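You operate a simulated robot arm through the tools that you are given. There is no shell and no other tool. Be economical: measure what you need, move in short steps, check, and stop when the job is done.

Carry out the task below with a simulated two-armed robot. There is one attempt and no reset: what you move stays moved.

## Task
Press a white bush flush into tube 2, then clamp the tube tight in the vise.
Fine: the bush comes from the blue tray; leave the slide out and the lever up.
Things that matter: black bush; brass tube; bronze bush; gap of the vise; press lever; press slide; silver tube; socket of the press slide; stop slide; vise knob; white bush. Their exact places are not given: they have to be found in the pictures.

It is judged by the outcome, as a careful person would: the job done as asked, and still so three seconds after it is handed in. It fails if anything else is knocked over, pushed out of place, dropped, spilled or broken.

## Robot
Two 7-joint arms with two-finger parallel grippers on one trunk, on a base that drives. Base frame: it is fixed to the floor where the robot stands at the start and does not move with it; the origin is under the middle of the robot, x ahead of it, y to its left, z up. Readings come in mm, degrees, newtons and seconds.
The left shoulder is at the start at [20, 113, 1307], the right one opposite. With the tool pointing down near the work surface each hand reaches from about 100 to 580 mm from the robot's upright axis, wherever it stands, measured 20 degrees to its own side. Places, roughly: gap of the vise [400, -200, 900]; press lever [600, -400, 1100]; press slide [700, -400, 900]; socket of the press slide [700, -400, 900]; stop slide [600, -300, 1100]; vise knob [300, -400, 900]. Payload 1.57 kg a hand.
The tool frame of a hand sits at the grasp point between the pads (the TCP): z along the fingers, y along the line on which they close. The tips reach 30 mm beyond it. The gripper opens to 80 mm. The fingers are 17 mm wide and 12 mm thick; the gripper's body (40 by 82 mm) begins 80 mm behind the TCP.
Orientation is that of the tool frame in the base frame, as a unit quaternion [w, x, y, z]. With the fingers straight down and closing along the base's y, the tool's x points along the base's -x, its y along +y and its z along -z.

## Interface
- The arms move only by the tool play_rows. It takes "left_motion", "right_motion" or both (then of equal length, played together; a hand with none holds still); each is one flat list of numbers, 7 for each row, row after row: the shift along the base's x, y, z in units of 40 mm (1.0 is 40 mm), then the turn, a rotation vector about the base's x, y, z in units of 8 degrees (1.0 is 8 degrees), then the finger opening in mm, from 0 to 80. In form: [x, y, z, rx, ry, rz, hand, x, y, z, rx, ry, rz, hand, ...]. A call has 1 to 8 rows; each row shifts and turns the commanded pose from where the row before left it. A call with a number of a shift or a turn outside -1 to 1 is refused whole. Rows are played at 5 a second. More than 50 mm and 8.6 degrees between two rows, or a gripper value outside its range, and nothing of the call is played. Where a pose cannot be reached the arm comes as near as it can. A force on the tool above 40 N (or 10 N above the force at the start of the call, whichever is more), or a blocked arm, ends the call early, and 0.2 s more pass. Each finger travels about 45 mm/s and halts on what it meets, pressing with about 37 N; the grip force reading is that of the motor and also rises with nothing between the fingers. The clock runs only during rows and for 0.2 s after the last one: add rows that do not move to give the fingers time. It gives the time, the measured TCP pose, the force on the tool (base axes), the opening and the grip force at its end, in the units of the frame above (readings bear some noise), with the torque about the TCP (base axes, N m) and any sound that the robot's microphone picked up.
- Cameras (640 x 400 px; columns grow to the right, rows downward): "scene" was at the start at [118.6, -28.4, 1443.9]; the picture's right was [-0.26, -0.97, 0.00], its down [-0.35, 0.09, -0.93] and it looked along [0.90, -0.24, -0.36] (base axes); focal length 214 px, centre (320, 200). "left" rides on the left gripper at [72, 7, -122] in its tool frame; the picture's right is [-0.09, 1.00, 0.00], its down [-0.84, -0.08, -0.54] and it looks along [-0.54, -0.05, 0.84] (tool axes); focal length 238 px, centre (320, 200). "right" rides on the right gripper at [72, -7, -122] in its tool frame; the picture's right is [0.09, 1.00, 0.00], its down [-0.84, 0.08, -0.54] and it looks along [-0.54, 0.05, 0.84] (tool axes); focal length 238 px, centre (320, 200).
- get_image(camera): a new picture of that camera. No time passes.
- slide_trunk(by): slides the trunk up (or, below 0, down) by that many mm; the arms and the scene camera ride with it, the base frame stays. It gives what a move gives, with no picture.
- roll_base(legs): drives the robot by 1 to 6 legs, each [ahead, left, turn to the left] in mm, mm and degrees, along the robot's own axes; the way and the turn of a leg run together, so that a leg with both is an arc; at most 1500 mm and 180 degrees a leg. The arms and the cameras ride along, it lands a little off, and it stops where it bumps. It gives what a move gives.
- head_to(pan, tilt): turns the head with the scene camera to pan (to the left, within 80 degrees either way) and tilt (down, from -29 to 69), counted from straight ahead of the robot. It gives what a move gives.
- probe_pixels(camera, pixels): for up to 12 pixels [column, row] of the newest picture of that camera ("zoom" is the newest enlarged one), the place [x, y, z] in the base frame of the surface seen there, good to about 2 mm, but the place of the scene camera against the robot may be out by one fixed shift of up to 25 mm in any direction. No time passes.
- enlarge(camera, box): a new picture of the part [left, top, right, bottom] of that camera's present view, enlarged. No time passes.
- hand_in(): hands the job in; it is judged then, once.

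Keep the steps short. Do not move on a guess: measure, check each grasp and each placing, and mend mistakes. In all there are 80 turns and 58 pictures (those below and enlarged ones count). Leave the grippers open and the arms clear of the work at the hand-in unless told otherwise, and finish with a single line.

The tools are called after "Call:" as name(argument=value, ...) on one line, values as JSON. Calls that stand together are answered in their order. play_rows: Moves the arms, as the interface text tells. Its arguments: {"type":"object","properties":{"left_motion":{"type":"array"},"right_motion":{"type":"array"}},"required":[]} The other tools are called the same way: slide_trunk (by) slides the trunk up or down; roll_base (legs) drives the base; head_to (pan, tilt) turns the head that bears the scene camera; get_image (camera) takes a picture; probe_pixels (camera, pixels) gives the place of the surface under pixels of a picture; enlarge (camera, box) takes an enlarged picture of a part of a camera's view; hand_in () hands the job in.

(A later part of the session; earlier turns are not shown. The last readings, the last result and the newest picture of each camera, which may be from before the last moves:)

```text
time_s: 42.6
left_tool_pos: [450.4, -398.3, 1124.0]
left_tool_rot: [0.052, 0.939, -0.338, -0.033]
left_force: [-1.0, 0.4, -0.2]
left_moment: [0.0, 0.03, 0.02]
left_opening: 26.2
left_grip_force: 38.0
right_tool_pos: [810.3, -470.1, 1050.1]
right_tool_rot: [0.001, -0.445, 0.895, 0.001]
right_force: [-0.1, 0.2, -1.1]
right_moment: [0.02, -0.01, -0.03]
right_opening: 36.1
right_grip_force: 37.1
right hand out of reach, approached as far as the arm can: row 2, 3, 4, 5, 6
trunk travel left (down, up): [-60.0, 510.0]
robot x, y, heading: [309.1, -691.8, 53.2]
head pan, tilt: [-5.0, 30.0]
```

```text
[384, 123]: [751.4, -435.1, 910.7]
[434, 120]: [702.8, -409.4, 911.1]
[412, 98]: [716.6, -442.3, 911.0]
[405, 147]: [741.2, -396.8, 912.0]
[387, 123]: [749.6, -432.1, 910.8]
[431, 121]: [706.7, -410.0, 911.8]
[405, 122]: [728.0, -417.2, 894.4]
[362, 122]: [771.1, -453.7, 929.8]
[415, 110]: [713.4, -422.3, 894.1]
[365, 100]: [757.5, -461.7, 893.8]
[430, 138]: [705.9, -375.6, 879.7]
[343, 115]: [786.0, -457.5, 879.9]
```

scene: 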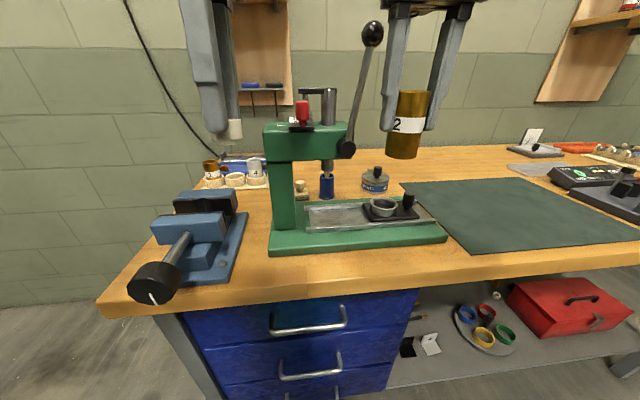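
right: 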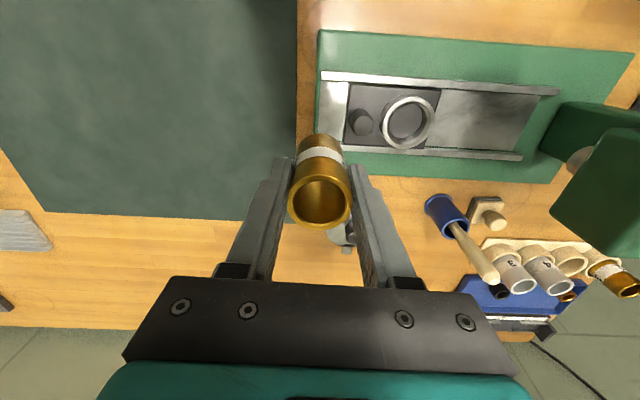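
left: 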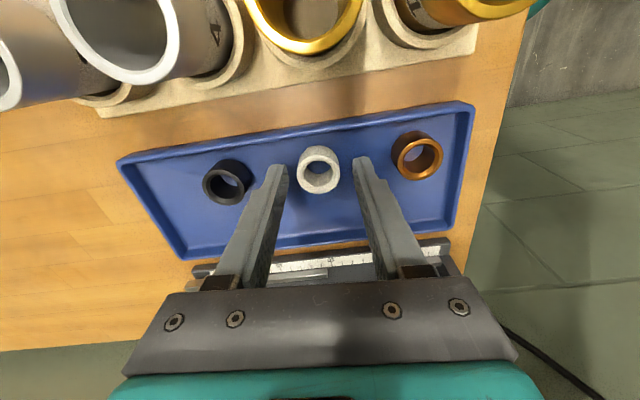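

Socket centre (728,−421), rim 911, floor 894. I bring the tube above it at z≈1010, approaching from the open side, and check clearance to the lever.

Call:
play_rows(right_motion=[-0.5, 0.3, -0.2, 0, 0, 0, 25, -0.5, 0.3, -0.2, 0, 0, 0, 25, -0.5, 0.3, -0.2, 0, 0, 0, 25, -0.3, 0.2, -0.2, 0, 0, 0, 25, -0.25, 0.13, -0.2, 0, 0, 0, 25, 0, 0, 0, 0, 0, 0, 25])

Call:
get_image(camera="scene")

```text
time_s: 44.0
left_tool_pos: [450.9, -399.0, 1124.4]
left_tool_rot: [0.051, 0.939, -0.338, -0.032]
left_force: [0.0, 0.2, -0.5]
left_moment: [-0.01, 0.03, -0.03]
left_opening: 26.2
left_grip_force: 37.7
right_tool_pos: [730.2, -428.6, 1010.2]
right_tool_rot: [0.0, -0.445, 0.895, 0.001]
right_force: [-0.6, 0.3, -2.1]
right_moment: [0.03, -0.01, 0.0]
right_opening: 36.2
right_grip_force: 36.9
right hand out of reach, approached as far as the arm can: row 3, 4
trunk travel left (down, up): [-60.0, 510.0]
robot x, y, heading: [306.9, -691.1, 53.2]
head pan, tilt: [-5.0, 30.0]
```

```text
26 pictures are left
```

scene: 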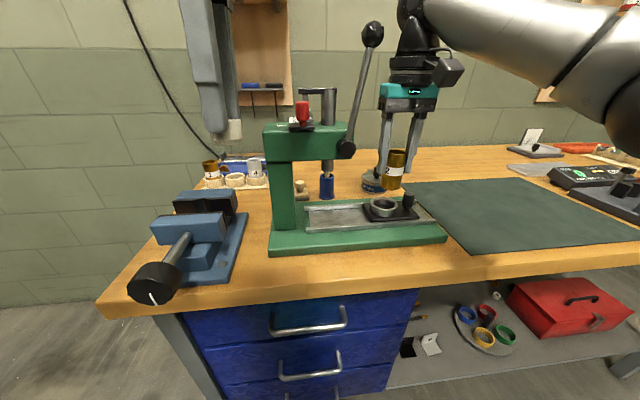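

Clear of the lever, elbow out to the right. I drive the base 40 mm nearer for reach.

Call:
roll_base(legs=[[40, 0, 0]])

```text
time_s: 44.9
left_tool_pos: [473.7, -365.7, 1123.8]
left_tool_rot: [0.052, 0.939, -0.338, -0.033]
left_force: [0.6, -0.2, -0.3]
left_moment: [-0.03, 0.02, 0.04]
left_opening: 26.0
left_grip_force: 37.6
right_tool_pos: [754.2, -395.2, 1011.6]
right_tool_rot: [0.001, -0.447, 0.895, 0.002]
right_force: [0.1, 0.3, -1.6]
right_moment: [-0.02, 0.0, 0.02]
right_opening: 36.2
right_grip_force: 36.6
trunk travel left (down, up): [-60.0, 510.0]
robot x, y, heading: [331.8, -656.6, 52.9]
head pan, tilt: [-5.0, 30.0]
```

Shift (−26,−26) to the socket axis and lower so that the tube bottom is just above the rim.

Call:
play_rows(right_motion=[-0.33, -0.32, 0, 0, 0, 0, 25, -0.33, -0.33, 0, 0, 0, 0, 25, 0, 0, -0.4, 0, 0, 0, 25, 0, 0, -0.4, 0, 0, 0, 25, 0, 0, 0, 0, 0, 0, 25])

Call:
enlarge(camera="scene", box=[340, 110, 460, 250])

Call:
get_image(camera="right")

```text
time_s: 46.1
left_tool_pos: [474.6, -366.9, 1124.7]
left_tool_rot: [0.052, 0.939, -0.338, -0.032]
left_force: [0.0, 0.0, 0.5]
left_moment: [-0.02, 0.0, 0.0]
left_opening: 26.1
left_grip_force: 37.7
right_tool_pos: [728.7, -420.5, 978.0]
right_tool_rot: [0.0, -0.446, 0.895, 0.002]
right_force: [-0.2, -0.2, -0.9]
right_moment: [-0.01, 0.0, 0.0]
right_opening: 36.2
right_grip_force: 36.8
trunk travel left (down, up): [-60.0, 510.0]
robot x, y, heading: [334.3, -661.4, 53.3]
head pan, tilt: [-5.0, 30.0]
```

```text
2.86 times, centred on (400, 180) of scene
```

zoom: 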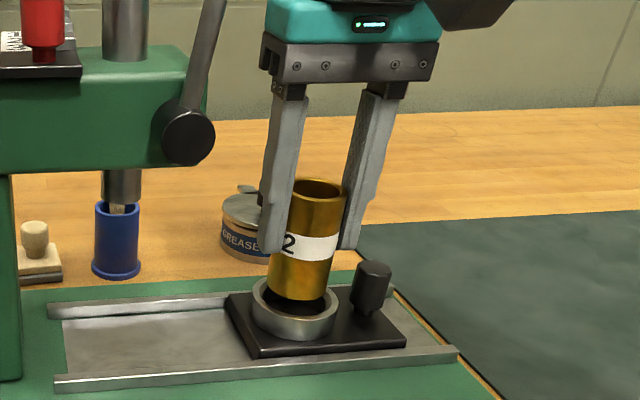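

```text
24 pictures are left
```

right: 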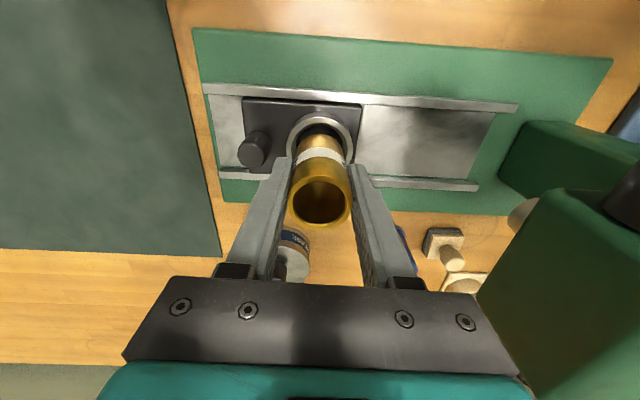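

Aligned above the ring. Lower ~25 mm into the socket.

Call:
play_rows(right_motion=[-0.02, -0.01, -0.2, 0, 0, 0, 25, 0, 0, -0.2, 0, 0, 0, 25, 0, 0, -0.15, 0, 0, 0, 25, 0, 0, -0.1, 0, 0, 0, 25, 0, 0, 0, 0, 0, 0, 25])

```text
time_s: 47.3
left_tool_pos: [475.1, -366.1, 1124.3]
left_tool_rot: [0.052, 0.939, -0.337, -0.031]
left_force: [-1.0, -0.3, 0.7]
left_moment: [0.02, 0.01, 0.02]
left_opening: 26.2
left_grip_force: 37.2
right_tool_pos: [727.3, -421.4, 954.0]
right_tool_rot: [0.003, -0.446, 0.895, 0.002]
right_force: [0.8, -0.4, 8.3]
right_moment: [-0.14, -0.05, 0.02]
right_opening: 36.2
right_grip_force: 36.9
trunk travel left (down, up): [-60.0, 510.0]
robot x, y, heading: [331.7, -662.2, 53.0]
head pan, tilt: [-5.0, 30.0]
```

Contact at 954: the tube is on the socket floor. I open to 50 mm, rise clear, move away from the lever, and square the left hand upright.

Call:
play_rows(right_motion=[0, 0, 0, 0, 0, 0, 50, 0, 0, 0, 0, 0, 0, 50, 0, 0, 0.5, 0, 0, 0, 50, 0, 0, 0.9, 0, 0, 0, 50, 0, 0, 0.4, 0, 0, 0, 50, 0.6, -0.4, 0.5, 0, 0, 0, 50, 0.7, -0.6, 0.5, 0, 0, 0, 50, 0, 0, 0, 0, 0, 0, 50], left_motion=[0, 0, 0, 0.27, -0.35, 0, 15, 0, 0, 0, 0.27, -0.35, 0, 15, 0, 0, 0, 0, 0, 0, 15, 0, 0, 0, 0, 0, 0, 15, 0, 0, 0, 0, 0, 0, 15, 0, 0, 0, 0, 0, 0, 15, 0, 0, 0, 0, 0, 0, 15, 0, 0, 0, 0, 0, 0, 15])

Call:
enlarge(camera="scene", box=[280, 100, 460, 260])

```text
time_s: 49.1
left_tool_pos: [473.7, -366.4, 1125.3]
left_tool_rot: [-0.001, 0.941, -0.339, 0.001]
left_force: [-0.1, 0.6, -0.9]
left_moment: [0.01, 0.0, -0.03]
left_opening: 25.9
left_grip_force: 36.6
right_tool_pos: [777.3, -460.2, 1065.0]
right_tool_rot: [0.001, -0.446, 0.895, 0.001]
right_force: [-0.1, 0.4, -0.6]
right_moment: [0.0, 0.0, 0.02]
right_opening: 50.1
right_grip_force: 0.0
trunk travel left (down, up): [-60.0, 510.0]
robot x, y, heading: [334.8, -658.0, 53.4]
head pan, tilt: [-5.0, 30.0]
```

```text
2.50 times, centred on (370, 180) of scene
```

zoom: 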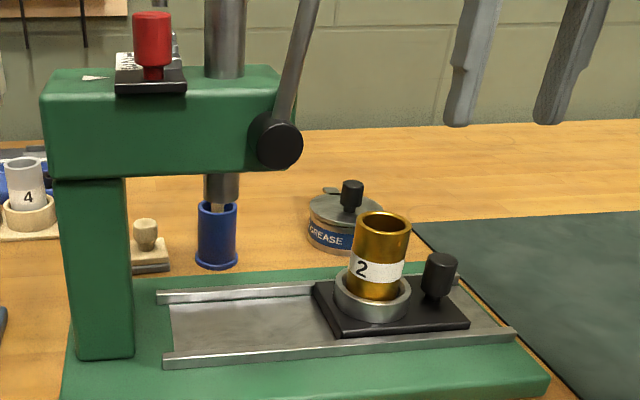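

Tube 2 stands in the socket. I measure its rim versus the ram's underside in this view.

Call:
probe_pixels(camera="zoom", pixels=[[383, 214], [357, 226], [410, 226], [382, 239], [222, 198], [222, 194], [207, 190], [236, 190], [375, 226], [175, 63], [172, 52], [295, 10]])

Call:
roll_base(legs=[[-130, 0, 0], [0, -350, 0], [130, 0, 0]])

Call:
get_image(camera="left")

```text
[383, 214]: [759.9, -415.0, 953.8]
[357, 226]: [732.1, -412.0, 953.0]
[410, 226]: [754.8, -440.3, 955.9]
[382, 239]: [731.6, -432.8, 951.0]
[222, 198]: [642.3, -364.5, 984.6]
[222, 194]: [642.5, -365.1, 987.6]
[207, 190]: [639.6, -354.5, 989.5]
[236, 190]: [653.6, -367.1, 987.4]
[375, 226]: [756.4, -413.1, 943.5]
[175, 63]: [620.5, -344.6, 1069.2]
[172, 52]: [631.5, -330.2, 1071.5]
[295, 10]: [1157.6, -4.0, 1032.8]
```

```text
time_s: 53.1
left_tool_pos: [755.8, -575.1, 1124.6]
left_tool_rot: [0.001, 0.942, -0.335, 0.001]
left_force: [0.9, 0.0, -0.7]
left_moment: [0.0, 0.03, -0.02]
left_opening: 26.1
left_grip_force: 37.2
right_tool_pos: [1058.4, -667.4, 1063.5]
right_tool_rot: [0.001, -0.448, 0.894, 0.001]
right_force: [0.1, 0.5, -0.3]
right_moment: [-0.01, 0.03, 0.02]
right_opening: 49.9
right_grip_force: 0.1
trunk travel left (down, up): [-60.0, 510.0]
robot x, y, heading: [615.2, -868.7, 53.0]
head pan, tilt: [-5.0, 30.0]
```

```text
22 pictures are left
```

left: 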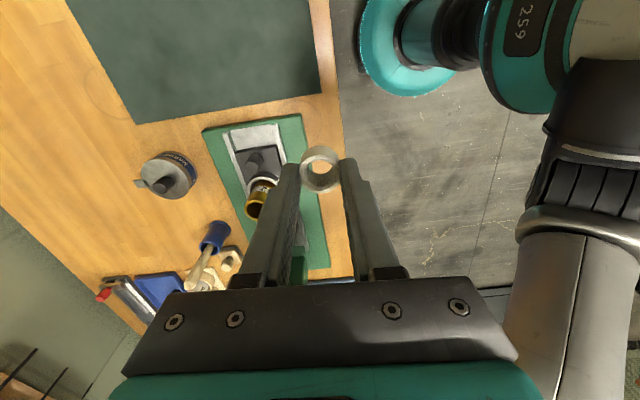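

Tube top vs ram underside: D≈29 mm, peg to step 3 ≈27 mm; step 2 would leave it ~5 mm proud. Now I choose a free spot for setting the bush down; probing mat and bench points.

Call:
probe_pixels(camera="left", pixels=[[250, 60], [300, 80], [318, 60], [240, 110], [300, 110], [140, 110], [335, 110], [320, 95], [165, 170]])

```text
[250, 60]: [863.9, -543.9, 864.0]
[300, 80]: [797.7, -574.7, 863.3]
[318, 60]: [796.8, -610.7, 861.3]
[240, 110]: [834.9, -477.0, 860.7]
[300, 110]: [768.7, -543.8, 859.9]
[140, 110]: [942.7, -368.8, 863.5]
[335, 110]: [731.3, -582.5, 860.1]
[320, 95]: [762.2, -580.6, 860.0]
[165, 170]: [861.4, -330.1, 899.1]
```

I set it on the mat near (827,−548), z 863.5. First move over and down to z≈940.

Call:
play_rows(left_motion=[0.6, 0.22, -0.3, 0, 0, 0, 15, 0.6, 0.22, -0.6, 0, 0, 0, 15, 0.58, 0.23, -0.9, 0, 0, 0, 15, 0, 0, -0.9, 0, 0, 0, 15, 0, 0, -0.9, 0, 0, 0, 15, 0, 0, -0.9, 0, 0, 0, 15, 0, 0, 0, 0, 0, 0, 15])

Call:
get_image(camera="left")

```text
time_s: 54.7
left_tool_pos: [826.9, -548.9, 943.5]
left_tool_rot: [-0.001, 0.942, -0.336, 0.001]
left_force: [-0.9, -0.2, -0.2]
left_moment: [0.0, 0.01, 0.0]
left_opening: 26.0
left_grip_force: 37.0
right_tool_pos: [1058.7, -667.6, 1065.0]
right_tool_rot: [0.001, -0.449, 0.894, 0.002]
right_force: [-0.5, 0.3, 0.7]
right_moment: [0.02, -0.01, 0.01]
right_opening: 49.9
right_grip_force: 0.1
trunk travel left (down, up): [-60.0, 510.0]
robot x, y, heading: [617.0, -868.9, 53.3]
head pan, tilt: [-5.0, 30.0]
```

```text
21 pictures are left
```

left: 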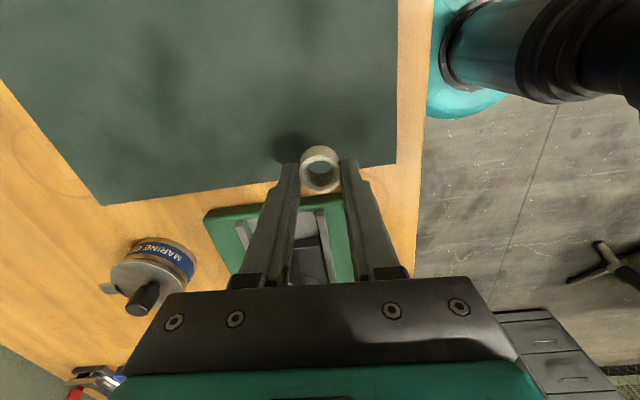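

Reach is fine. Lower to contact at ≈905 and release.

Call:
play_rows(left_motion=[0, 0, -0.5, 0, 0, 0, 15, 0, 0, -0.35, 0, 0, 0, 15, 0, 0, -0.08, 0, 0, 0, 15, 0, 0, 0, 0, 0, 0, 15])

```text
time_s: 55.7
left_tool_pos: [827.2, -547.7, 907.4]
left_tool_rot: [-0.001, 0.942, -0.336, 0.001]
left_force: [-0.7, -0.8, 0.0]
left_moment: [-0.02, -0.02, 0.01]
left_opening: 26.1
left_grip_force: 37.4
right_tool_pos: [1059.6, -667.4, 1065.5]
right_tool_rot: [0.001, -0.449, 0.894, 0.001]
right_force: [0.0, 0.0, -1.2]
right_moment: [0.01, 0.0, 0.04]
right_opening: 50.1
right_grip_force: 0.1
trunk travel left (down, up): [-60.0, 510.0]
robot x, y, heading: [615.3, -866.6, 53.3]
head pan, tilt: [-5.0, 30.0]
```

No contact yet; down 2.4 mm more in small steps, then open.

Call:
play_rows(left_motion=[0, 0, -0.03, 0, 0, 0, 15, 0, 0, -0.03, 0, 0, 0, 15, 0, 0, 0, 0, 0, 0, 15])

```text
time_s: 56.5
left_tool_pos: [826.0, -548.9, 905.7]
left_tool_rot: [-0.001, 0.942, -0.336, 0.002]
left_force: [-0.1, 0.0, 0.0]
left_moment: [0.0, -0.01, -0.02]
left_opening: 25.9
left_grip_force: 37.4
right_tool_pos: [1059.1, -666.9, 1064.1]
right_tool_rot: [0.0, -0.448, 0.894, 0.002]
right_force: [-0.5, -0.1, 0.4]
right_moment: [0.03, 0.03, 0.01]
right_opening: 50.1
right_grip_force: 0.0
trunk travel left (down, up): [-60.0, 510.0]
robot x, y, heading: [615.4, -867.8, 53.4]
head pan, tilt: [-5.0, 30.0]
```

Call:
play_rows(left_motion=[0, 0, -0.03, 0, 0, 0, 15, 0, 0, -0.02, 0, 0, 0, 15, 0, 0, 0, 0, 0, 0, 36, 0, 0, 0, 0, 0, 0, 46, 0, 0, 0, 0, 0, 0, 46, 0, 0, 0.5, 0, 0, 0, 46, 0, 0, 1, 0, 0, 0, 46, 0, 0, 1, 0, 0, 0, 46])

Call:
get_image(camera="left")

```text
time_s: 58.3
left_tool_pos: [824.2, -548.0, 1005.1]
left_tool_rot: [0.001, 0.942, -0.336, 0.001]
left_force: [-0.2, 0.6, 0.7]
left_moment: [0.0, -0.02, -0.05]
left_opening: 46.0
left_grip_force: 0.1
right_tool_pos: [1059.3, -666.2, 1064.8]
right_tool_rot: [0.002, -0.449, 0.894, 0.001]
right_force: [-1.5, 0.1, -0.3]
right_moment: [0.01, -0.02, 0.02]
right_opening: 50.0
right_grip_force: 0.0
trunk travel left (down, up): [-60.0, 510.0]
robot x, y, heading: [616.0, -869.6, 53.2]
head pan, tilt: [-5.0, 30.0]
```

```text
20 pictures are left
```

left: 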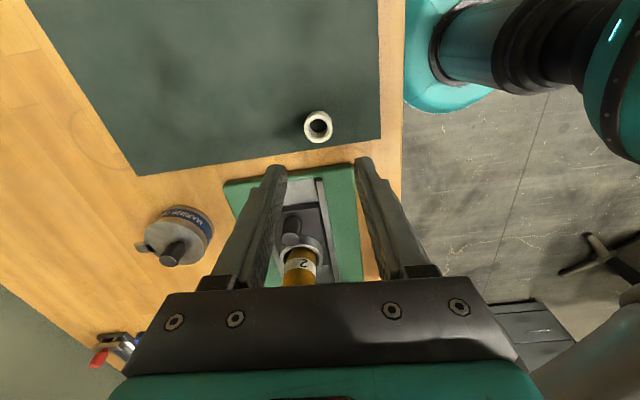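

The bush stands on the mat. I retract the left hand up and back, then shift the base left so the right hand faces the bush.

Call:
play_rows(left_motion=[0, 0, 0.8, 0, 0, 0, 46, -0.6, -0.75, 0.8, 0, 0, 0, 46, -0.6, -0.75, 0.8, 0, 0, 0, 46, -0.6, -0.75, 0.8, 0, 0, 0, 46, -0.6, -0.75, 0, 0, 0, 0, 46, 0, 0, 0, 0, 0, 0, 46])

Call:
roll_base(legs=[[-150, 0, 0], [0, 270, 0], [150, 0, 0]])

Call:
get_image(camera="right")

```text
time_s: 59.7
left_tool_pos: [731.3, -667.1, 1128.1]
left_tool_rot: [0.001, 0.942, -0.336, 0.0]
left_force: [-0.2, -0.3, -0.3]
left_moment: [-0.02, -0.02, -0.01]
left_opening: 46.0
left_grip_force: 0.0
right_tool_pos: [1058.6, -668.3, 1065.8]
right_tool_rot: [0.001, -0.449, 0.894, 0.001]
right_force: [0.0, 0.0, -0.4]
right_moment: [0.0, 0.03, -0.03]
right_opening: 50.0
right_grip_force: 0.1
trunk travel left (down, up): [-60.0, 510.0]
robot x, y, heading: [617.1, -868.3, 53.5]
head pan, tilt: [-5.0, 30.0]
```

```text
time_s: 63.6
left_tool_pos: [514.9, -509.5, 1129.2]
left_tool_rot: [0.0, 0.943, -0.334, 0.001]
left_force: [-0.3, 0.1, -0.8]
left_moment: [-0.02, 0.04, 0.0]
left_opening: 45.8
left_grip_force: 0.0
right_tool_pos: [844.2, -508.3, 1064.6]
right_tool_rot: [0.001, -0.45, 0.893, 0.001]
right_force: [-0.8, 0.6, -0.6]
right_moment: [-0.02, 0.03, 0.0]
right_opening: 50.1
right_grip_force: 0.1
trunk travel left (down, up): [-60.0, 510.0]
robot x, y, heading: [400.1, -711.4, 53.7]
head pan, tilt: [-5.0, 30.0]
```

```text
19 pictures are left
```

right: 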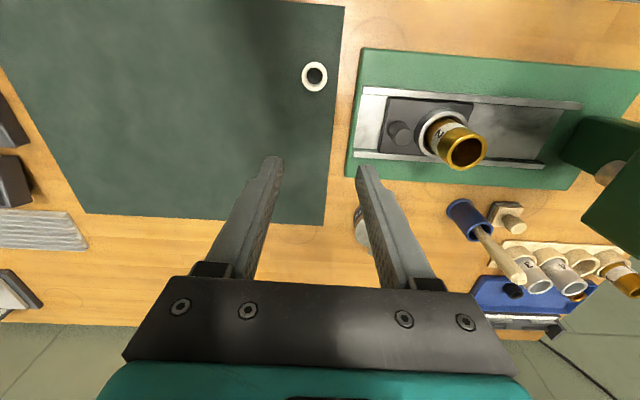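

Probing the bush ring (315,76) and the tube's rim (466,152).

Call:
probe_pixels(camera="right", pixels=[[304, 77], [326, 76], [315, 65], [315, 87], [449, 151], [484, 152], [467, 136], [465, 169], [399, 133], [315, 100]])

```text
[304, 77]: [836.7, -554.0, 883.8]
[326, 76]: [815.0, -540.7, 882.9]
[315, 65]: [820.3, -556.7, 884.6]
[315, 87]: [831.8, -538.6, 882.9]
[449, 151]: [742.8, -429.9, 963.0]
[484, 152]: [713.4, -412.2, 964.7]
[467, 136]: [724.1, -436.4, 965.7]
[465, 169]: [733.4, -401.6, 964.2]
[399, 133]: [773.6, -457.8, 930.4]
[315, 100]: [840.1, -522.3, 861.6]
```

Bush centre (826,−547.5), tube axis (728.4,−420), tube top 964.4. Right hand goes over the bush and down to z≈904.

Call:
play_rows(right_motion=[-0.2, -0.4, -0.5, 0, 0, 0, 46, -0.255, -0.4, -0.7, 0, 0, 0, 46, 0, -0.18, -0.7, 0, 0, 0, 46, 0, 0, -0.8, 0, 0, 0, 46, 0, 0, -0.7, 0, 0, 0, 46, 0, 0, -0.4, 0, 0, 0, 46, 0, 0, -0.2, 0, 0, 0, 46, 0, 0, 0, 0, 0, 0, 46])

Call:
get_image(camera="right")

```text
time_s: 65.4
left_tool_pos: [514.5, -510.1, 1128.7]
left_tool_rot: [-0.002, 0.942, -0.335, 0.001]
left_force: [0.2, -0.2, 0.0]
left_moment: [0.01, -0.04, -0.01]
left_opening: 46.1
left_grip_force: 0.1
right_tool_pos: [825.7, -548.9, 905.0]
right_tool_rot: [0.001, -0.449, 0.894, 0.001]
right_force: [-0.8, 0.5, 0.1]
right_moment: [-0.02, -0.01, 0.0]
right_opening: 45.9
right_grip_force: 0.1
trunk travel left (down, up): [-60.0, 510.0]
robot x, y, heading: [403.1, -710.2, 53.3]
head pan, tilt: [-5.0, 30.0]
```

```text
18 pictures are left
```

right: 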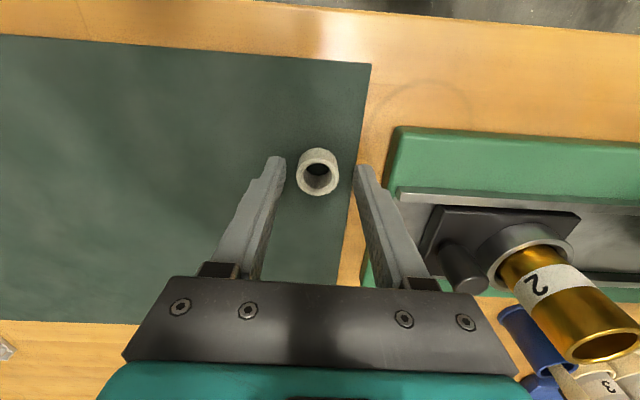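

Centred. Close and lift.

Call:
play_rows(right_motion=[0, 0, 0, 0, 0, 0, 15, 0, 0, 0, 0, 0, 0, 15, 0, 0, 0, 0, 0, 0, 15, 0, 0, 0.5, 0, 0, 0, 15, 0, 0, 1, 0, 0, 0, 15, 0, 0, 1, 0, 0, 0, 15, 0, 0, 1, 0, 0, 0, 15, 0, 0, 0, 0, 0, 0, 15])

```text
time_s: 67.2
left_tool_pos: [514.2, -510.7, 1128.7]
left_tool_rot: [0.0, 0.942, -0.335, 0.001]
left_force: [0.0, 0.4, 0.1]
left_moment: [0.0, -0.05, 0.0]
left_opening: 45.9
left_grip_force: 0.1
right_tool_pos: [823.1, -547.6, 1046.1]
right_tool_rot: [0.002, -0.449, 0.893, 0.002]
right_force: [-0.8, -0.2, 0.5]
right_moment: [0.02, 0.01, -0.04]
right_opening: 26.1
right_grip_force: 37.0
trunk travel left (down, up): [-60.0, 510.0]
robot x, y, heading: [399.8, -712.6, 53.6]
head pan, tilt: [-5.0, 30.0]
```

Bush held. Shift base 80 mm left for comfortable reach.

Call:
roll_base(legs=[[0, 80, 0]])

```text
time_s: 68.2
left_tool_pos: [449.8, -462.1, 1128.9]
left_tool_rot: [-0.001, 0.943, -0.334, 0.001]
left_force: [0.3, 0.0, 0.1]
left_moment: [-0.04, -0.02, 0.03]
left_opening: 46.0
left_grip_force: 0.1
right_tool_pos: [758.7, -500.3, 1046.9]
right_tool_rot: [0.001, -0.45, 0.893, 0.001]
right_force: [-0.2, 0.4, 0.5]
right_moment: [-0.05, -0.02, 0.0]
right_opening: 26.1
right_grip_force: 36.7
trunk travel left (down, up): [-60.0, 510.0]
robot x, y, heading: [338.3, -665.3, 53.5]
head pan, tilt: [-5.0, 30.0]
```

Move (−30,+80) to the tube's axis and to z≈1018 (bush bottom ≈ 11 mm above the rim).

Call:
play_rows(right_motion=[-0.19, 0.5, 0, 0, 0, 0, 15, -0.19, 0.5, 0, 0, 0, 0, 15, -0.19, 0.5, 0, 0, 0, 0, 15, -0.19, 0.51, -0.3, 0, 0, 0, 15, 0, 0, -0.42, 0, 0, 0, 15, 0, 0, 0, 0, 0, 0, 15])

Call:
get_image(camera="right")

Call:
enlarge(camera="scene", box=[340, 110, 460, 250])

```text
time_s: 69.7
left_tool_pos: [450.5, -462.1, 1128.9]
left_tool_rot: [-0.001, 0.942, -0.335, 0.001]
left_force: [-0.4, -0.1, -0.4]
left_moment: [0.01, -0.02, 0.04]
left_opening: 46.5
left_grip_force: 0.1
right_tool_pos: [728.5, -420.0, 1015.8]
right_tool_rot: [0.001, -0.451, 0.892, 0.002]
right_force: [0.6, 0.0, -0.1]
right_moment: [0.01, 0.01, -0.04]
right_opening: 26.0
right_grip_force: 36.7
trunk travel left (down, up): [-60.0, 510.0]
robot x, y, heading: [336.4, -663.2, 53.7]
head pan, tilt: [-5.0, 30.0]
```

```text
17 pictures are left
```

right: 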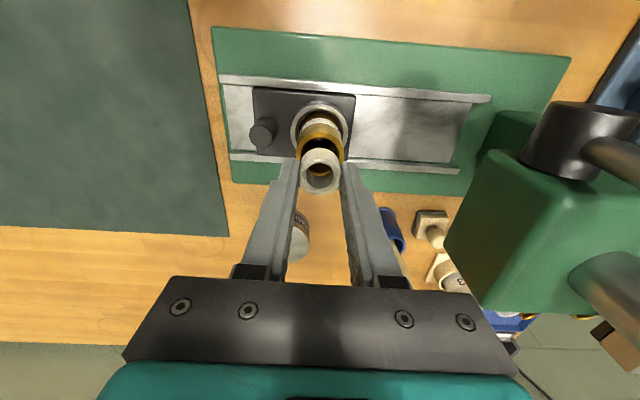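

```text
2.86 times, centred on (400, 180) of scene
```

zoom: 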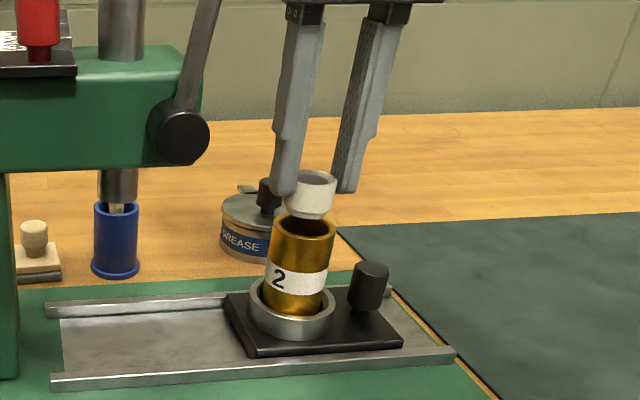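

The bush is in line with the tube's leaning axis in the view. Lower in small steps and watch the force.

Call:
play_rows(right_motion=[0, 0, -0.15, 0, 0, 0, 15, 0, 0, -0.1, 0, 0, 0, 15, 0, 0, -0.06, 0, 0, 0, 15, 0, 0, -0.05, 0, 0, 0, 15, 0, 0, 0, 0, 0, 0, 15])

```text
time_s: 70.8
left_tool_pos: [449.8, -463.1, 1129.1]
left_tool_rot: [-0.001, 0.942, -0.335, 0.001]
left_force: [-0.9, 0.0, 0.5]
left_moment: [0.04, 0.01, 0.02]
left_opening: 45.9
left_grip_force: 0.1
right_tool_pos: [727.1, -420.6, 1005.0]
right_tool_rot: [0.002, -0.449, 0.893, 0.003]
right_force: [0.9, -2.2, 19.0]
right_moment: [-0.03, -0.11, -0.01]
right_opening: 25.9
right_grip_force: 36.8
trunk travel left (down, up): [-60.0, 510.0]
robot x, y, heading: [335.2, -664.5, 53.5]
head pan, tilt: [-5.0, 30.0]
```

Contact (19 N) at z 1005. I look at how the bush sits.

Call:
enlarge(camera="scene", box=[370, 165, 410, 205])

Call:
enlarge(camera="right", box=[270, 90, 370, 200])

```text
10.00 times, centred on (390, 185) of scene
```

zoom: 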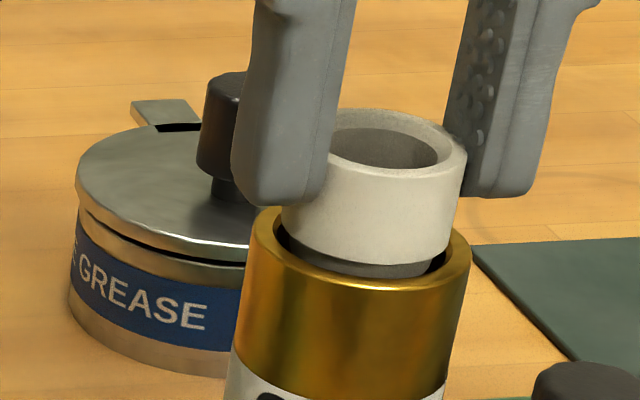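

```text
3.64 times, centred on (320, 145) of right
```

zoom: 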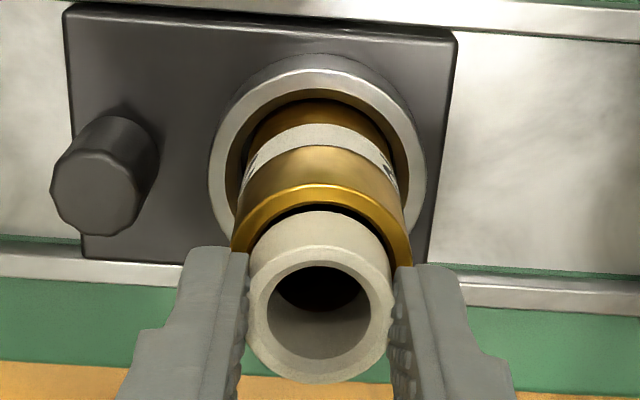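

The nose is at the mouth; I measure the offset between bush top and tube rim with the wrist zoom.

Call:
probe_pixels(camera="zoom", pixels=[[238, 240], [407, 245], [322, 190], [322, 200], [258, 320], [388, 318], [322, 376], [320, 268], [322, 206], [322, 216]])

```text
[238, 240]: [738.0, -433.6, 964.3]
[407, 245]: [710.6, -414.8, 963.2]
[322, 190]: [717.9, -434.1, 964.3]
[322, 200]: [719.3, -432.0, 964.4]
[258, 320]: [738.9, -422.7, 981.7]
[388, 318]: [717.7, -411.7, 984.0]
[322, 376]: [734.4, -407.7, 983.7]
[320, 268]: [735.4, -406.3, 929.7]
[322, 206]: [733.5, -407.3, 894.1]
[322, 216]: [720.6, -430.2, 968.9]
```

The bush top is at 984, centred within ~1.5 mm and its nose ~2 mm inside the mouth. I release and rise clear.

Call:
play_rows(right_motion=[0, 0, 0.03, 0, 0, 0, 30, 0, 0, 0, 0, 0, 0, 42, 0, 0, 0, 0, 0, 0, 42, 0, 0, 0.5, 0, 0, 0, 42, 0, 0, 0.8, 0, 0, 0, 42, 0.6, -0.45, 0.4, 0, 0, 0, 42, 0.7, -0.5, 0.4, 0, 0, 0, 42, 0, 0, 0, 0, 0, 0, 42])

Call:
enlarge(camera="scene", box=[360, 160, 430, 225])

```text
time_s: 72.7
left_tool_pos: [450.4, -462.1, 1128.4]
left_tool_rot: [0.0, 0.943, -0.334, 0.001]
left_force: [0.0, 0.5, -0.7]
left_moment: [-0.01, -0.02, -0.01]
left_opening: 46.0
left_grip_force: 0.1
right_tool_pos: [779.7, -460.3, 1088.5]
right_tool_rot: [0.002, -0.45, 0.893, 0.001]
right_force: [1.0, 0.3, -0.4]
right_moment: [-0.01, -0.05, -0.02]
right_opening: 42.0
right_grip_force: 0.1
trunk travel left (down, up): [-60.0, 510.0]
robot x, y, heading: [338.3, -662.2, 53.6]
head pan, tilt: [-5.0, 30.0]
```

```text
6.15 times, centred on (395, 192) of scene
```

zoom: 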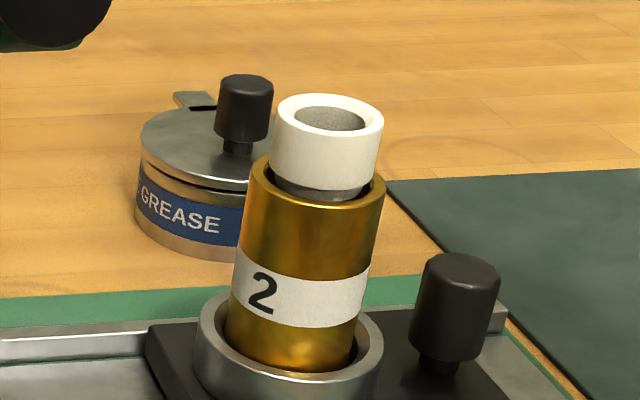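

Bush sits upright in the mouth. Next I shift the base 70 mm right and turn the right hand so it closes across the rail, tilted back to stay clear of press head and lever.

Call:
roll_base(legs=[[0, -70, 0]])

Call:
play_rows(right_motion=[0, 0, 0, 0, 0, 1, 42, 0, 0, 0, 0, 0, 1, 42, 0, 0, 0, 0, 0, 1, 42, 0, 0, 0, 0, 0, 1, 42, 0, 0, 0, 0, 0, 1, 42, 0, 0, 0, 0, 0, 1, 42, 0, 0, 0, 0, 0, 1, 42, 0, 0, 0, 0, 0, 1, 42])

Call:
play_rows(right_motion=[0, 0, 0, 0, 0, 1, 42, 0, 0, 0, 0, 0, 1, 42, 0, 0, 0, 0, 0, 1, 42, 0, 0, 0, 0.602, 0.799, 0, 42, 0, 0, 0, 0.602, 0.799, 0, 42, 0, 0, 0, 0.602, 0.799, 0, 42, 0, 0, 0, 0.602, 0.799, 0, 42, 0, 0, 0, 0, 0, 0, 42])

```text
time_s: 73.7
left_tool_pos: [507.5, -505.3, 1128.4]
left_tool_rot: [0.0, 0.943, -0.334, 0.001]
left_force: [1.4, 0.2, 0.1]
left_moment: [0.02, -0.02, -0.01]
left_opening: 46.0
left_grip_force: 0.0
right_tool_pos: [836.5, -501.6, 1088.8]
right_tool_rot: [0.001, -0.45, 0.893, 0.003]
right_force: [-0.1, -0.3, -0.2]
right_moment: [-0.01, 0.0, -0.04]
right_opening: 41.9
right_grip_force: 0.0
trunk travel left (down, up): [-60.0, 510.0]
robot x, y, heading: [394.4, -704.4, 53.6]
head pan, tilt: [-5.0, 30.0]
```

```text
time_s: 75.5
left_tool_pos: [507.9, -504.9, 1128.7]
left_tool_rot: [0.0, 0.942, -0.334, 0.001]
left_force: [-0.4, -0.4, -0.1]
left_moment: [0.0, 0.05, 0.01]
left_opening: 45.8
left_grip_force: 0.2
right_tool_pos: [837.0, -500.3, 1089.2]
right_tool_rot: [-0.001, 0.855, -0.518, -0.002]
right_force: [-0.3, 0.3, 0.1]
right_moment: [-0.01, 0.03, 0.01]
right_opening: 42.0
right_grip_force: 0.1
trunk travel left (down, up): [-60.0, 510.0]
robot x, y, heading: [393.8, -709.0, 53.9]
head pan, tilt: [-5.0, 30.0]
```

```text
time_s: 77.3
left_tool_pos: [507.0, -505.6, 1128.7]
left_tool_rot: [0.0, 0.942, -0.334, 0.001]
left_force: [0.5, 1.0, 0.3]
left_moment: [0.03, -0.01, 0.0]
left_opening: 45.5
left_grip_force: 0.0
right_tool_pos: [837.0, -501.2, 1088.7]
right_tool_rot: [-0.084, 0.907, -0.317, -0.266]
right_force: [0.4, 0.2, -1.0]
right_moment: [0.03, -0.02, 0.0]
right_opening: 42.0
right_grip_force: 0.0
trunk travel left (down, up): [-60.0, 510.0]
robot x, y, heading: [398.2, -706.1, 53.6]
head pan, tilt: [-5.0, 30.0]
```

The tilt is as wanted. I come down diagonally with open fingers straddling the carriage knob at (772.5,−455).

Call:
play_rows(right_motion=[-0.3, 0.216, -0.8, 0, 0, 0, 42, -0.3, 0.216, -0.8, 0, 0, 0, 42, -0.3, 0.216, -0.8, 0, 0, 0, 42, -0.3, 0.216, -0.8, 0, 0, 0, 42, -0.3, 0.216, -0.68, 0, 0, 0, 42, 0, 0, 0, 0, 0, 0, 42])

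Call:
get_image(camera="right")

```text
time_s: 78.7
left_tool_pos: [507.1, -504.0, 1129.0]
left_tool_rot: [0.0, 0.942, -0.335, 0.001]
left_force: [0.7, -0.2, 0.3]
left_moment: [0.03, 0.01, -0.01]
left_opening: 46.0
left_grip_force: 0.1
right_tool_pos: [777.9, -459.2, 933.3]
right_tool_rot: [-0.084, 0.907, -0.317, -0.265]
right_force: [-0.1, 0.7, -0.1]
right_moment: [0.02, -0.01, 0.02]
right_opening: 42.0
right_grip_force: 0.0
trunk travel left (down, up): [-60.0, 510.0]
robot x, y, heading: [396.7, -709.3, 53.4]
head pan, tilt: [-5.0, 30.0]
```

```text
12 pictures are left
```

right: 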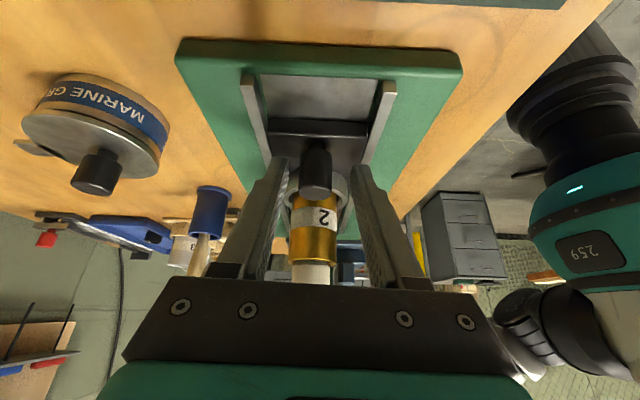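

The knob is between the fingertips. Close, then push along −u, gently.

Call:
play_rows(right_motion=[0, 0, 0, 0, 0, 0, 8, 0, 0, 0, 0, 0, 0, 8, 0, 0, 0, 0, 0, 0, 8, -0.1, 0.075, 0, 0, 0, 0, 8, -0.2, 0.15, 0, 0, 0, 0, 8, -0.3, 0.226, 0, 0, 0, 0, 8, -0.4, 0.301, 0, 0, 0, 0, 8, -0.4, 0.301, 0, 0, 0, 0, 8])

Call:
play_rows(right_motion=[-0.3, 0.226, 0, 0, 0, 0, 8, -0.2, 0.15, 0, 0, 0, 0, 8, -0.2, 0.15, 0, 0, 0, 0, 8, -0.15, 0.113, 0, 0, 0, 0, 8, -0.15, 0.113, 0, 0, 0, 0, 8, 0, 0, 0, 0, 0, 0, 8])

Call:
get_image(camera="scene")

```text
time_s: 80.5
left_tool_pos: [507.9, -503.5, 1128.0]
left_tool_rot: [0.0, 0.942, -0.335, 0.001]
left_force: [0.1, 0.6, 0.5]
left_moment: [0.05, 0.03, 0.0]
left_opening: 45.8
left_grip_force: 0.0
right_tool_pos: [721.0, -414.9, 933.8]
right_tool_rot: [-0.085, 0.907, -0.318, -0.263]
right_force: [8.1, 13.1, 0.6]
right_moment: [0.41, -1.43, 0.04]
right_opening: 21.6
right_grip_force: 34.7
trunk travel left (down, up): [-60.0, 510.0]
robot x, y, heading: [391.2, -708.8, 53.7]
head pan, tilt: [-5.0, 30.0]
```

```text
time_s: 81.9
left_tool_pos: [508.4, -504.0, 1128.2]
left_tool_rot: [-0.001, 0.942, -0.335, 0.001]
left_force: [-0.5, 0.1, -0.1]
left_moment: [-0.02, 0.02, -0.01]
left_opening: 46.0
left_grip_force: 0.1
right_tool_pos: [680.3, -386.9, 933.6]
right_tool_rot: [-0.083, 0.907, -0.317, -0.264]
right_force: [7.2, 4.4, -4.9]
right_moment: [0.82, -0.46, 0.03]
right_opening: 21.6
right_grip_force: 34.5
trunk travel left (down, up): [-60.0, 510.0]
robot x, y, heading: [396.4, -710.0, 53.6]
head pan, tilt: [-5.0, 30.0]
```

```text
11 pictures are left
```

scene: 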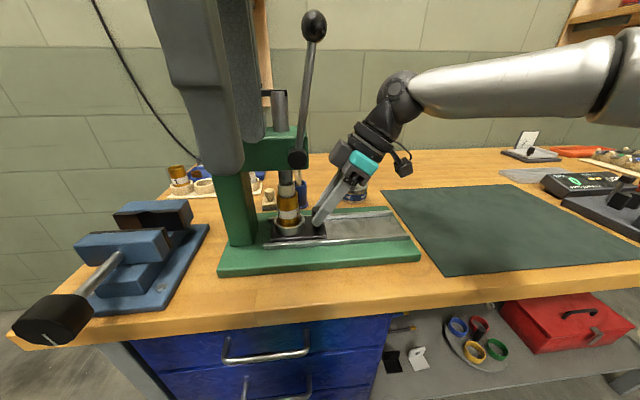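

The tube is about under the ram. I check alignment in an enlarged view.

Call:
enlarge(camera="scene", box=[255, 140, 335, 260])

```text
3.33 times, centred on (295, 200) of scene
```

zoom: 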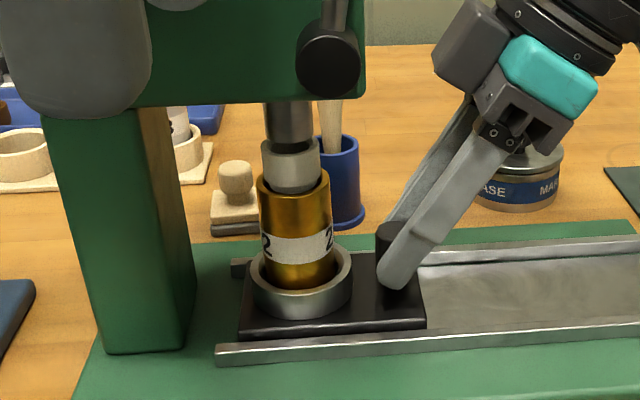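

Probe ram, bush and tube surfaces in the zoom to compare centres.

Call:
probe_pixels(camera="zoom", pixels=[[289, 120], [289, 138], [291, 172], [294, 215], [270, 130], [309, 130], [264, 160], [319, 160], [262, 215], [329, 215]])

Call:
play_rows(right_motion=[-0.05, 0.038, 0, 0, 0, 0, 8, -0.05, 0.038, 0, 0, 0, 0, 8, 0, 0, 0, 0, 0, 0, 8])

```text
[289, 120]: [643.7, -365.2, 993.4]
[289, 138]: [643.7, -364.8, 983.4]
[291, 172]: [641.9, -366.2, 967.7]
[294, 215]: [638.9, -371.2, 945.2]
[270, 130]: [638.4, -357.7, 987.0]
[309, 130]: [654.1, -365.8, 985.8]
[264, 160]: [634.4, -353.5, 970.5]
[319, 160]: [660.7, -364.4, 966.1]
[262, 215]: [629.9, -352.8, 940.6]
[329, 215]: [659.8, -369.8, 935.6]
```

```text
time_s: 82.7
left_tool_pos: [509.8, -507.2, 1129.4]
left_tool_rot: [0.0, 0.943, -0.334, 0.001]
left_force: [0.6, -0.3, -0.4]
left_moment: [0.05, 0.01, -0.03]
left_opening: 45.9
left_grip_force: 0.0
right_tool_pos: [682.2, -386.0, 933.6]
right_tool_rot: [-0.084, 0.907, -0.318, -0.262]
right_force: [22.5, -17.0, 3.4]
right_moment: [0.45, -0.85, 0.15]
right_opening: 21.6
right_grip_force: 34.8
trunk travel left (down, up): [-60.0, 510.0]
robot x, y, heading: [391.0, -711.3, 53.6]
head pan, tilt: [-5.0, 30.0]
```

End stop met (28 N, no motion): the carriage is under the ram. I open, back off along the tool axis, and rise toward the lever ball.

Call:
play_rows(right_motion=[0.05, -0.038, 0, 0, 0, 0, 42, 0, 0, 0, 0, 0, 0, 42, 0.43, -0.32, 0.85, 0, 0, 0, 50, 0.43, -0.32, 0.85, 0, 0, 0, 60, 0.43, -0.32, 0.85, 0, 0, 0, 60, 0, 0, 0.9, 0, 0, 0, 60, 0, 0, 0.9, 0, 0, 0, 60, 0, 0, 0.9, 0, 0, 0, 60])

Call:
play_rows(right_motion=[-0.2, -0.04, 0.8, 0, 0, 0, 60, -0.4, -0.06, 0.7, 0, 0, 0, 60, -0.4, -0.06, 0.7, 0, 0, 0, 60, -0.3, -0.05, 0.5, 0, 0, 0, 60, 0, 0, 0, 0, 0, 0, 60])

Call:
get_image(camera="right")

```text
time_s: 84.5
left_tool_pos: [508.3, -504.3, 1129.2]
left_tool_rot: [0.001, 0.943, -0.334, 0.001]
left_force: [-1.5, -0.5, 0.3]
left_moment: [-0.01, 0.02, -0.03]
left_opening: 45.8
left_grip_force: 0.2
right_tool_pos: [730.3, -424.4, 1138.4]
right_tool_rot: [-0.084, 0.907, -0.317, -0.264]
right_force: [-0.6, 0.0, -0.7]
right_moment: [0.05, 0.07, 0.0]
right_opening: 60.1
right_grip_force: 0.0
right hand out of reach, approached as far as the arm can: row 8
trunk travel left (down, up): [-60.0, 510.0]
robot x, y, heading: [392.4, -710.9, 53.4]
head pan, tilt: [-5.0, 30.0]
```

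```text
time_s: 85.7
left_tool_pos: [507.7, -503.7, 1128.9]
left_tool_rot: [-0.001, 0.942, -0.335, 0.0]
left_force: [-1.2, -1.0, -0.2]
left_moment: [-0.02, -0.01, 0.0]
left_opening: 46.3
left_grip_force: 0.1
right_tool_pos: [692.0, -482.4, 1215.4]
right_tool_rot: [-0.084, 0.906, -0.317, -0.266]
right_force: [0.3, 0.0, 0.6]
right_moment: [-0.02, -0.01, 0.01]
right_opening: 60.3
right_grip_force: 0.1
right hand out of reach, approached as far as the arm can: row 1, 2, 3, 4
trunk travel left (down, up): [-60.0, 510.0]
robot x, y, heading: [394.3, -704.8, 53.6]
head pan, tilt: [-5.0, 30.0]
```

```text
9 pictures are left
```

right: 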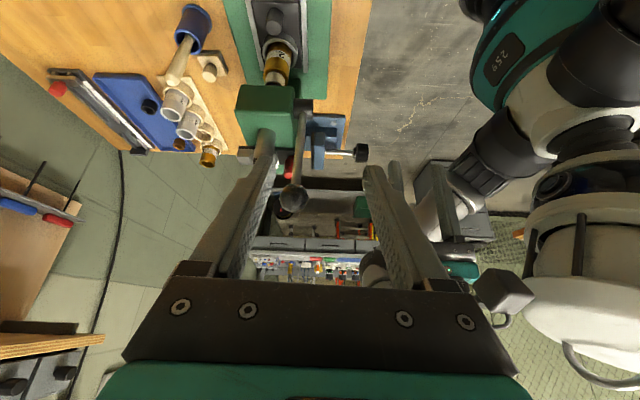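

I see the ball at (293,198). I probe it, then raise the trunk 150 mm since the arm is at its upper reach.

Call:
probe_pixels(camera="right", pixels=[[293, 196], [284, 198], [302, 198], [293, 188], [298, 165], [301, 140], [303, 115]])

Call:
slide_trunk(by=150)

```text
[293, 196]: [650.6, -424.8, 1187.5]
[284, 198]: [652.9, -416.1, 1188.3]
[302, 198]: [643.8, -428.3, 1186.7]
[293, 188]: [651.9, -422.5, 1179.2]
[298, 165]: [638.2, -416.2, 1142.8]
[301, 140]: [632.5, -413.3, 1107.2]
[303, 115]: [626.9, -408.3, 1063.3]
```

```text
time_s: 87.4
left_tool_pos: [507.9, -504.4, 1278.6]
left_tool_rot: [0.0, 0.942, -0.335, 0.001]
left_force: [-0.7, 0.0, -0.1]
left_moment: [0.01, 0.02, -0.01]
left_opening: 45.8
left_grip_force: 0.1
right_tool_pos: [691.4, -482.2, 1363.9]
right_tool_rot: [-0.086, 0.906, -0.319, -0.265]
right_force: [-0.4, -0.7, 1.0]
right_moment: [-0.01, -0.02, -0.01]
right_opening: 59.8
right_grip_force: 0.1
trunk travel left (down, up): [-210.0, 360.0]
robot x, y, heading: [389.9, -706.1, 53.9]
head pan, tilt: [-5.0, 30.0]
```

Ball centre ≈ (642.6,−417.2,1182), dia 25; pivot at u≈739, z≈1045, lever length ≈139, 10° off vertical. I approach along the tool axis with open fingers.

Call:
play_rows(right_motion=[-0.09, 0.3, -0.85, 0, 0, 0, 60, -0.09, 0.3, -0.9, 0, 0, 0, 60, -0.08, 0.305, -0.9, 0, 0, 0, 60, -0.32, 0.24, -0.63, 0, 0, 0, 60, -0.32, 0.24, -0.63, 0, 0, 0, 60, -0.325, 0.242, -0.64, 0, 0, 0, 60, 0, 0, 0, 0, 0, 0, 60])

Call:
get_image(camera="right")

```text
time_s: 89.0
left_tool_pos: [506.4, -504.9, 1278.3]
left_tool_rot: [-0.001, 0.942, -0.335, 0.001]
left_force: [0.3, -0.4, 0.5]
left_moment: [-0.02, -0.02, 0.03]
left_opening: 46.2
left_grip_force: 0.2
right_tool_pos: [643.3, -417.4, 1183.2]
right_tool_rot: [-0.085, 0.906, -0.318, -0.266]
right_force: [0.5, 1.3, 0.5]
right_moment: [0.0, 0.0, 0.0]
right_opening: 60.0
right_grip_force: 0.0
trunk travel left (down, up): [-210.0, 360.0]
robot x, y, heading: [392.6, -707.4, 53.6]
head pan, tilt: [-5.0, 30.0]
```

```text
8 pictures are left
```

right: 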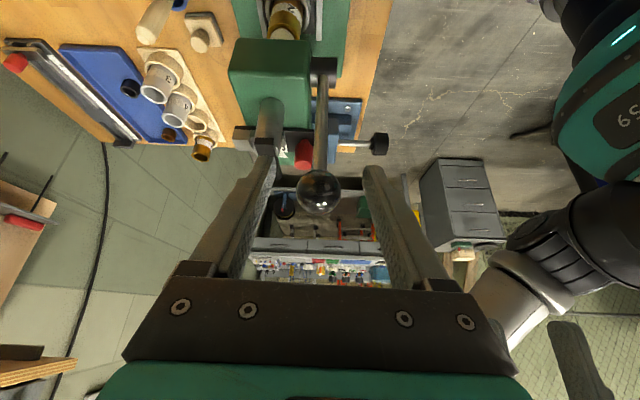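

The ball lies between the pads. Close, then follow the arc about the pivot in steps to ~40°.

Call:
play_rows(right_motion=[0, 0, 0, 0, 0, 0, 15, 0, 0, 0, 0, 0, 0, 15, 0, 0, 0, 0, 0, 0, 15, 0.447, -0.337, -0.153, 0, 0, 0, 15, 0.439, -0.331, -0.255, 0, 0, 0, 15, 0.396, -0.298, -0.348, 0, 0, 0, 15, 0, 0, 0, 0, 0, 0, 15])

```text
time_s: 90.6
left_tool_pos: [506.9, -504.7, 1278.8]
left_tool_rot: [0.0, 0.942, -0.335, 0.002]
left_force: [-0.8, -0.8, 0.0]
left_moment: [0.01, -0.01, -0.04]
left_opening: 46.3
left_grip_force: 0.2
right_tool_pos: [694.6, -453.4, 1154.9]
right_tool_rot: [-0.088, 0.905, -0.318, -0.268]
right_force: [-2.0, 8.7, 16.3]
right_moment: [0.67, 0.8, 0.0]
right_opening: 27.3
right_grip_force: 37.6
trunk travel left (down, up): [-210.0, 360.0]
robot x, y, heading: [393.8, -704.9, 53.5]
head pan, tilt: [-5.0, 30.0]
```

It follows. Continue along the arc to ~60°.

Call:
play_rows(right_motion=[0.344, -0.259, -0.43, 0, 0, 0, 15, 0.278, -0.209, -0.495, 0, 0, 0, 15, 0, 0, 0, 0, 0, 0, 15])

```text
time_s: 91.4
left_tool_pos: [507.5, -504.7, 1278.0]
left_tool_rot: [-0.001, 0.942, -0.335, 0.001]
left_force: [0.3, 0.6, -0.7]
left_moment: [-0.01, 0.01, -0.03]
left_opening: 46.1
left_grip_force: 0.0
right_tool_pos: [719.2, -474.4, 1115.1]
right_tool_rot: [-0.083, 0.906, -0.318, -0.265]
right_force: [-1.2, 0.5, -0.8]
right_moment: [0.01, 0.03, 0.0]
right_opening: 15.1
right_grip_force: 0.1
trunk travel left (down, up): [-210.0, 360.0]
robot x, y, heading: [393.7, -706.1, 53.7]
head pan, tilt: [-5.0, 30.0]
```

The ball slipped from the grip (opening 15). I look where the lever is.

Call:
get_image(camera="scene")

```text
7 pictures are left
```

scene: 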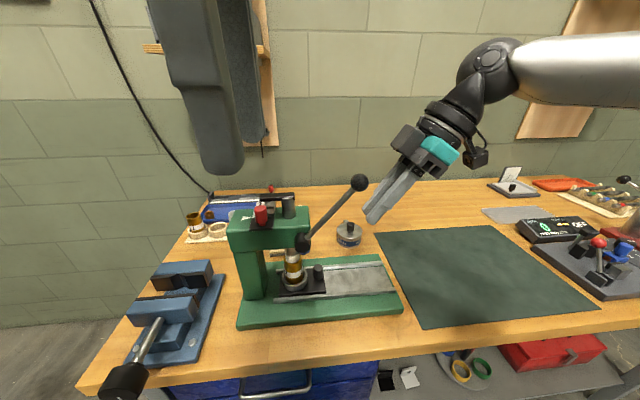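

The lever stays at ~44°, ram on the bush. I'll push the ball down from above with closed, vertical fingers. Probe the ball first, and turn the hand upright meanwhile (raised).

Call:
probe_pixels(camera="scene", pixels=[[359, 183], [354, 183], [364, 183], [359, 177], [342, 202], [325, 220], [303, 243]])

Call:
play_rows(right_motion=[0.3, -0.22, 0.9, 0, 0, 0, 0, 0.2, -0.15, 0.9, -0.602, -0.799, 0, 0, 0, 0, 0.9, -0.602, -0.799, 0, 0, 0, 0, 0, -0.602, -0.799, 0, 0, 0, 0, 0, -0.602, -0.799, 0, 0, 0, 0, 0, 0, 0, 0, 0])

```text
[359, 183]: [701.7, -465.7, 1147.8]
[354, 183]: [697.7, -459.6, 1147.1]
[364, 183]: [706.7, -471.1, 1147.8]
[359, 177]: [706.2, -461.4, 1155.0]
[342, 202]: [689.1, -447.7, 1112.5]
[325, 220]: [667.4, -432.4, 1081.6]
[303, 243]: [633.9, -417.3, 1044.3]
```

```text
time_s: 92.8
left_tool_pos: [508.3, -505.1, 1277.7]
left_tool_rot: [0.0, 0.942, -0.335, 0.001]
left_force: [0.5, -0.1, -0.5]
left_moment: [-0.01, 0.02, -0.01]
left_opening: 46.2
left_grip_force: 0.1
right_tool_pos: [740.7, -489.9, 1223.3]
right_tool_rot: [-0.001, 0.943, -0.332, -0.003]
right_force: [-0.3, -0.6, 0.5]
right_moment: [0.01, 0.0, -0.01]
right_opening: 0.0
right_grip_force: 20.6
trunk travel left (down, up): [-210.0, 360.0]
robot x, y, heading: [396.8, -704.7, 53.5]
head pan, tilt: [-5.0, 30.0]
```

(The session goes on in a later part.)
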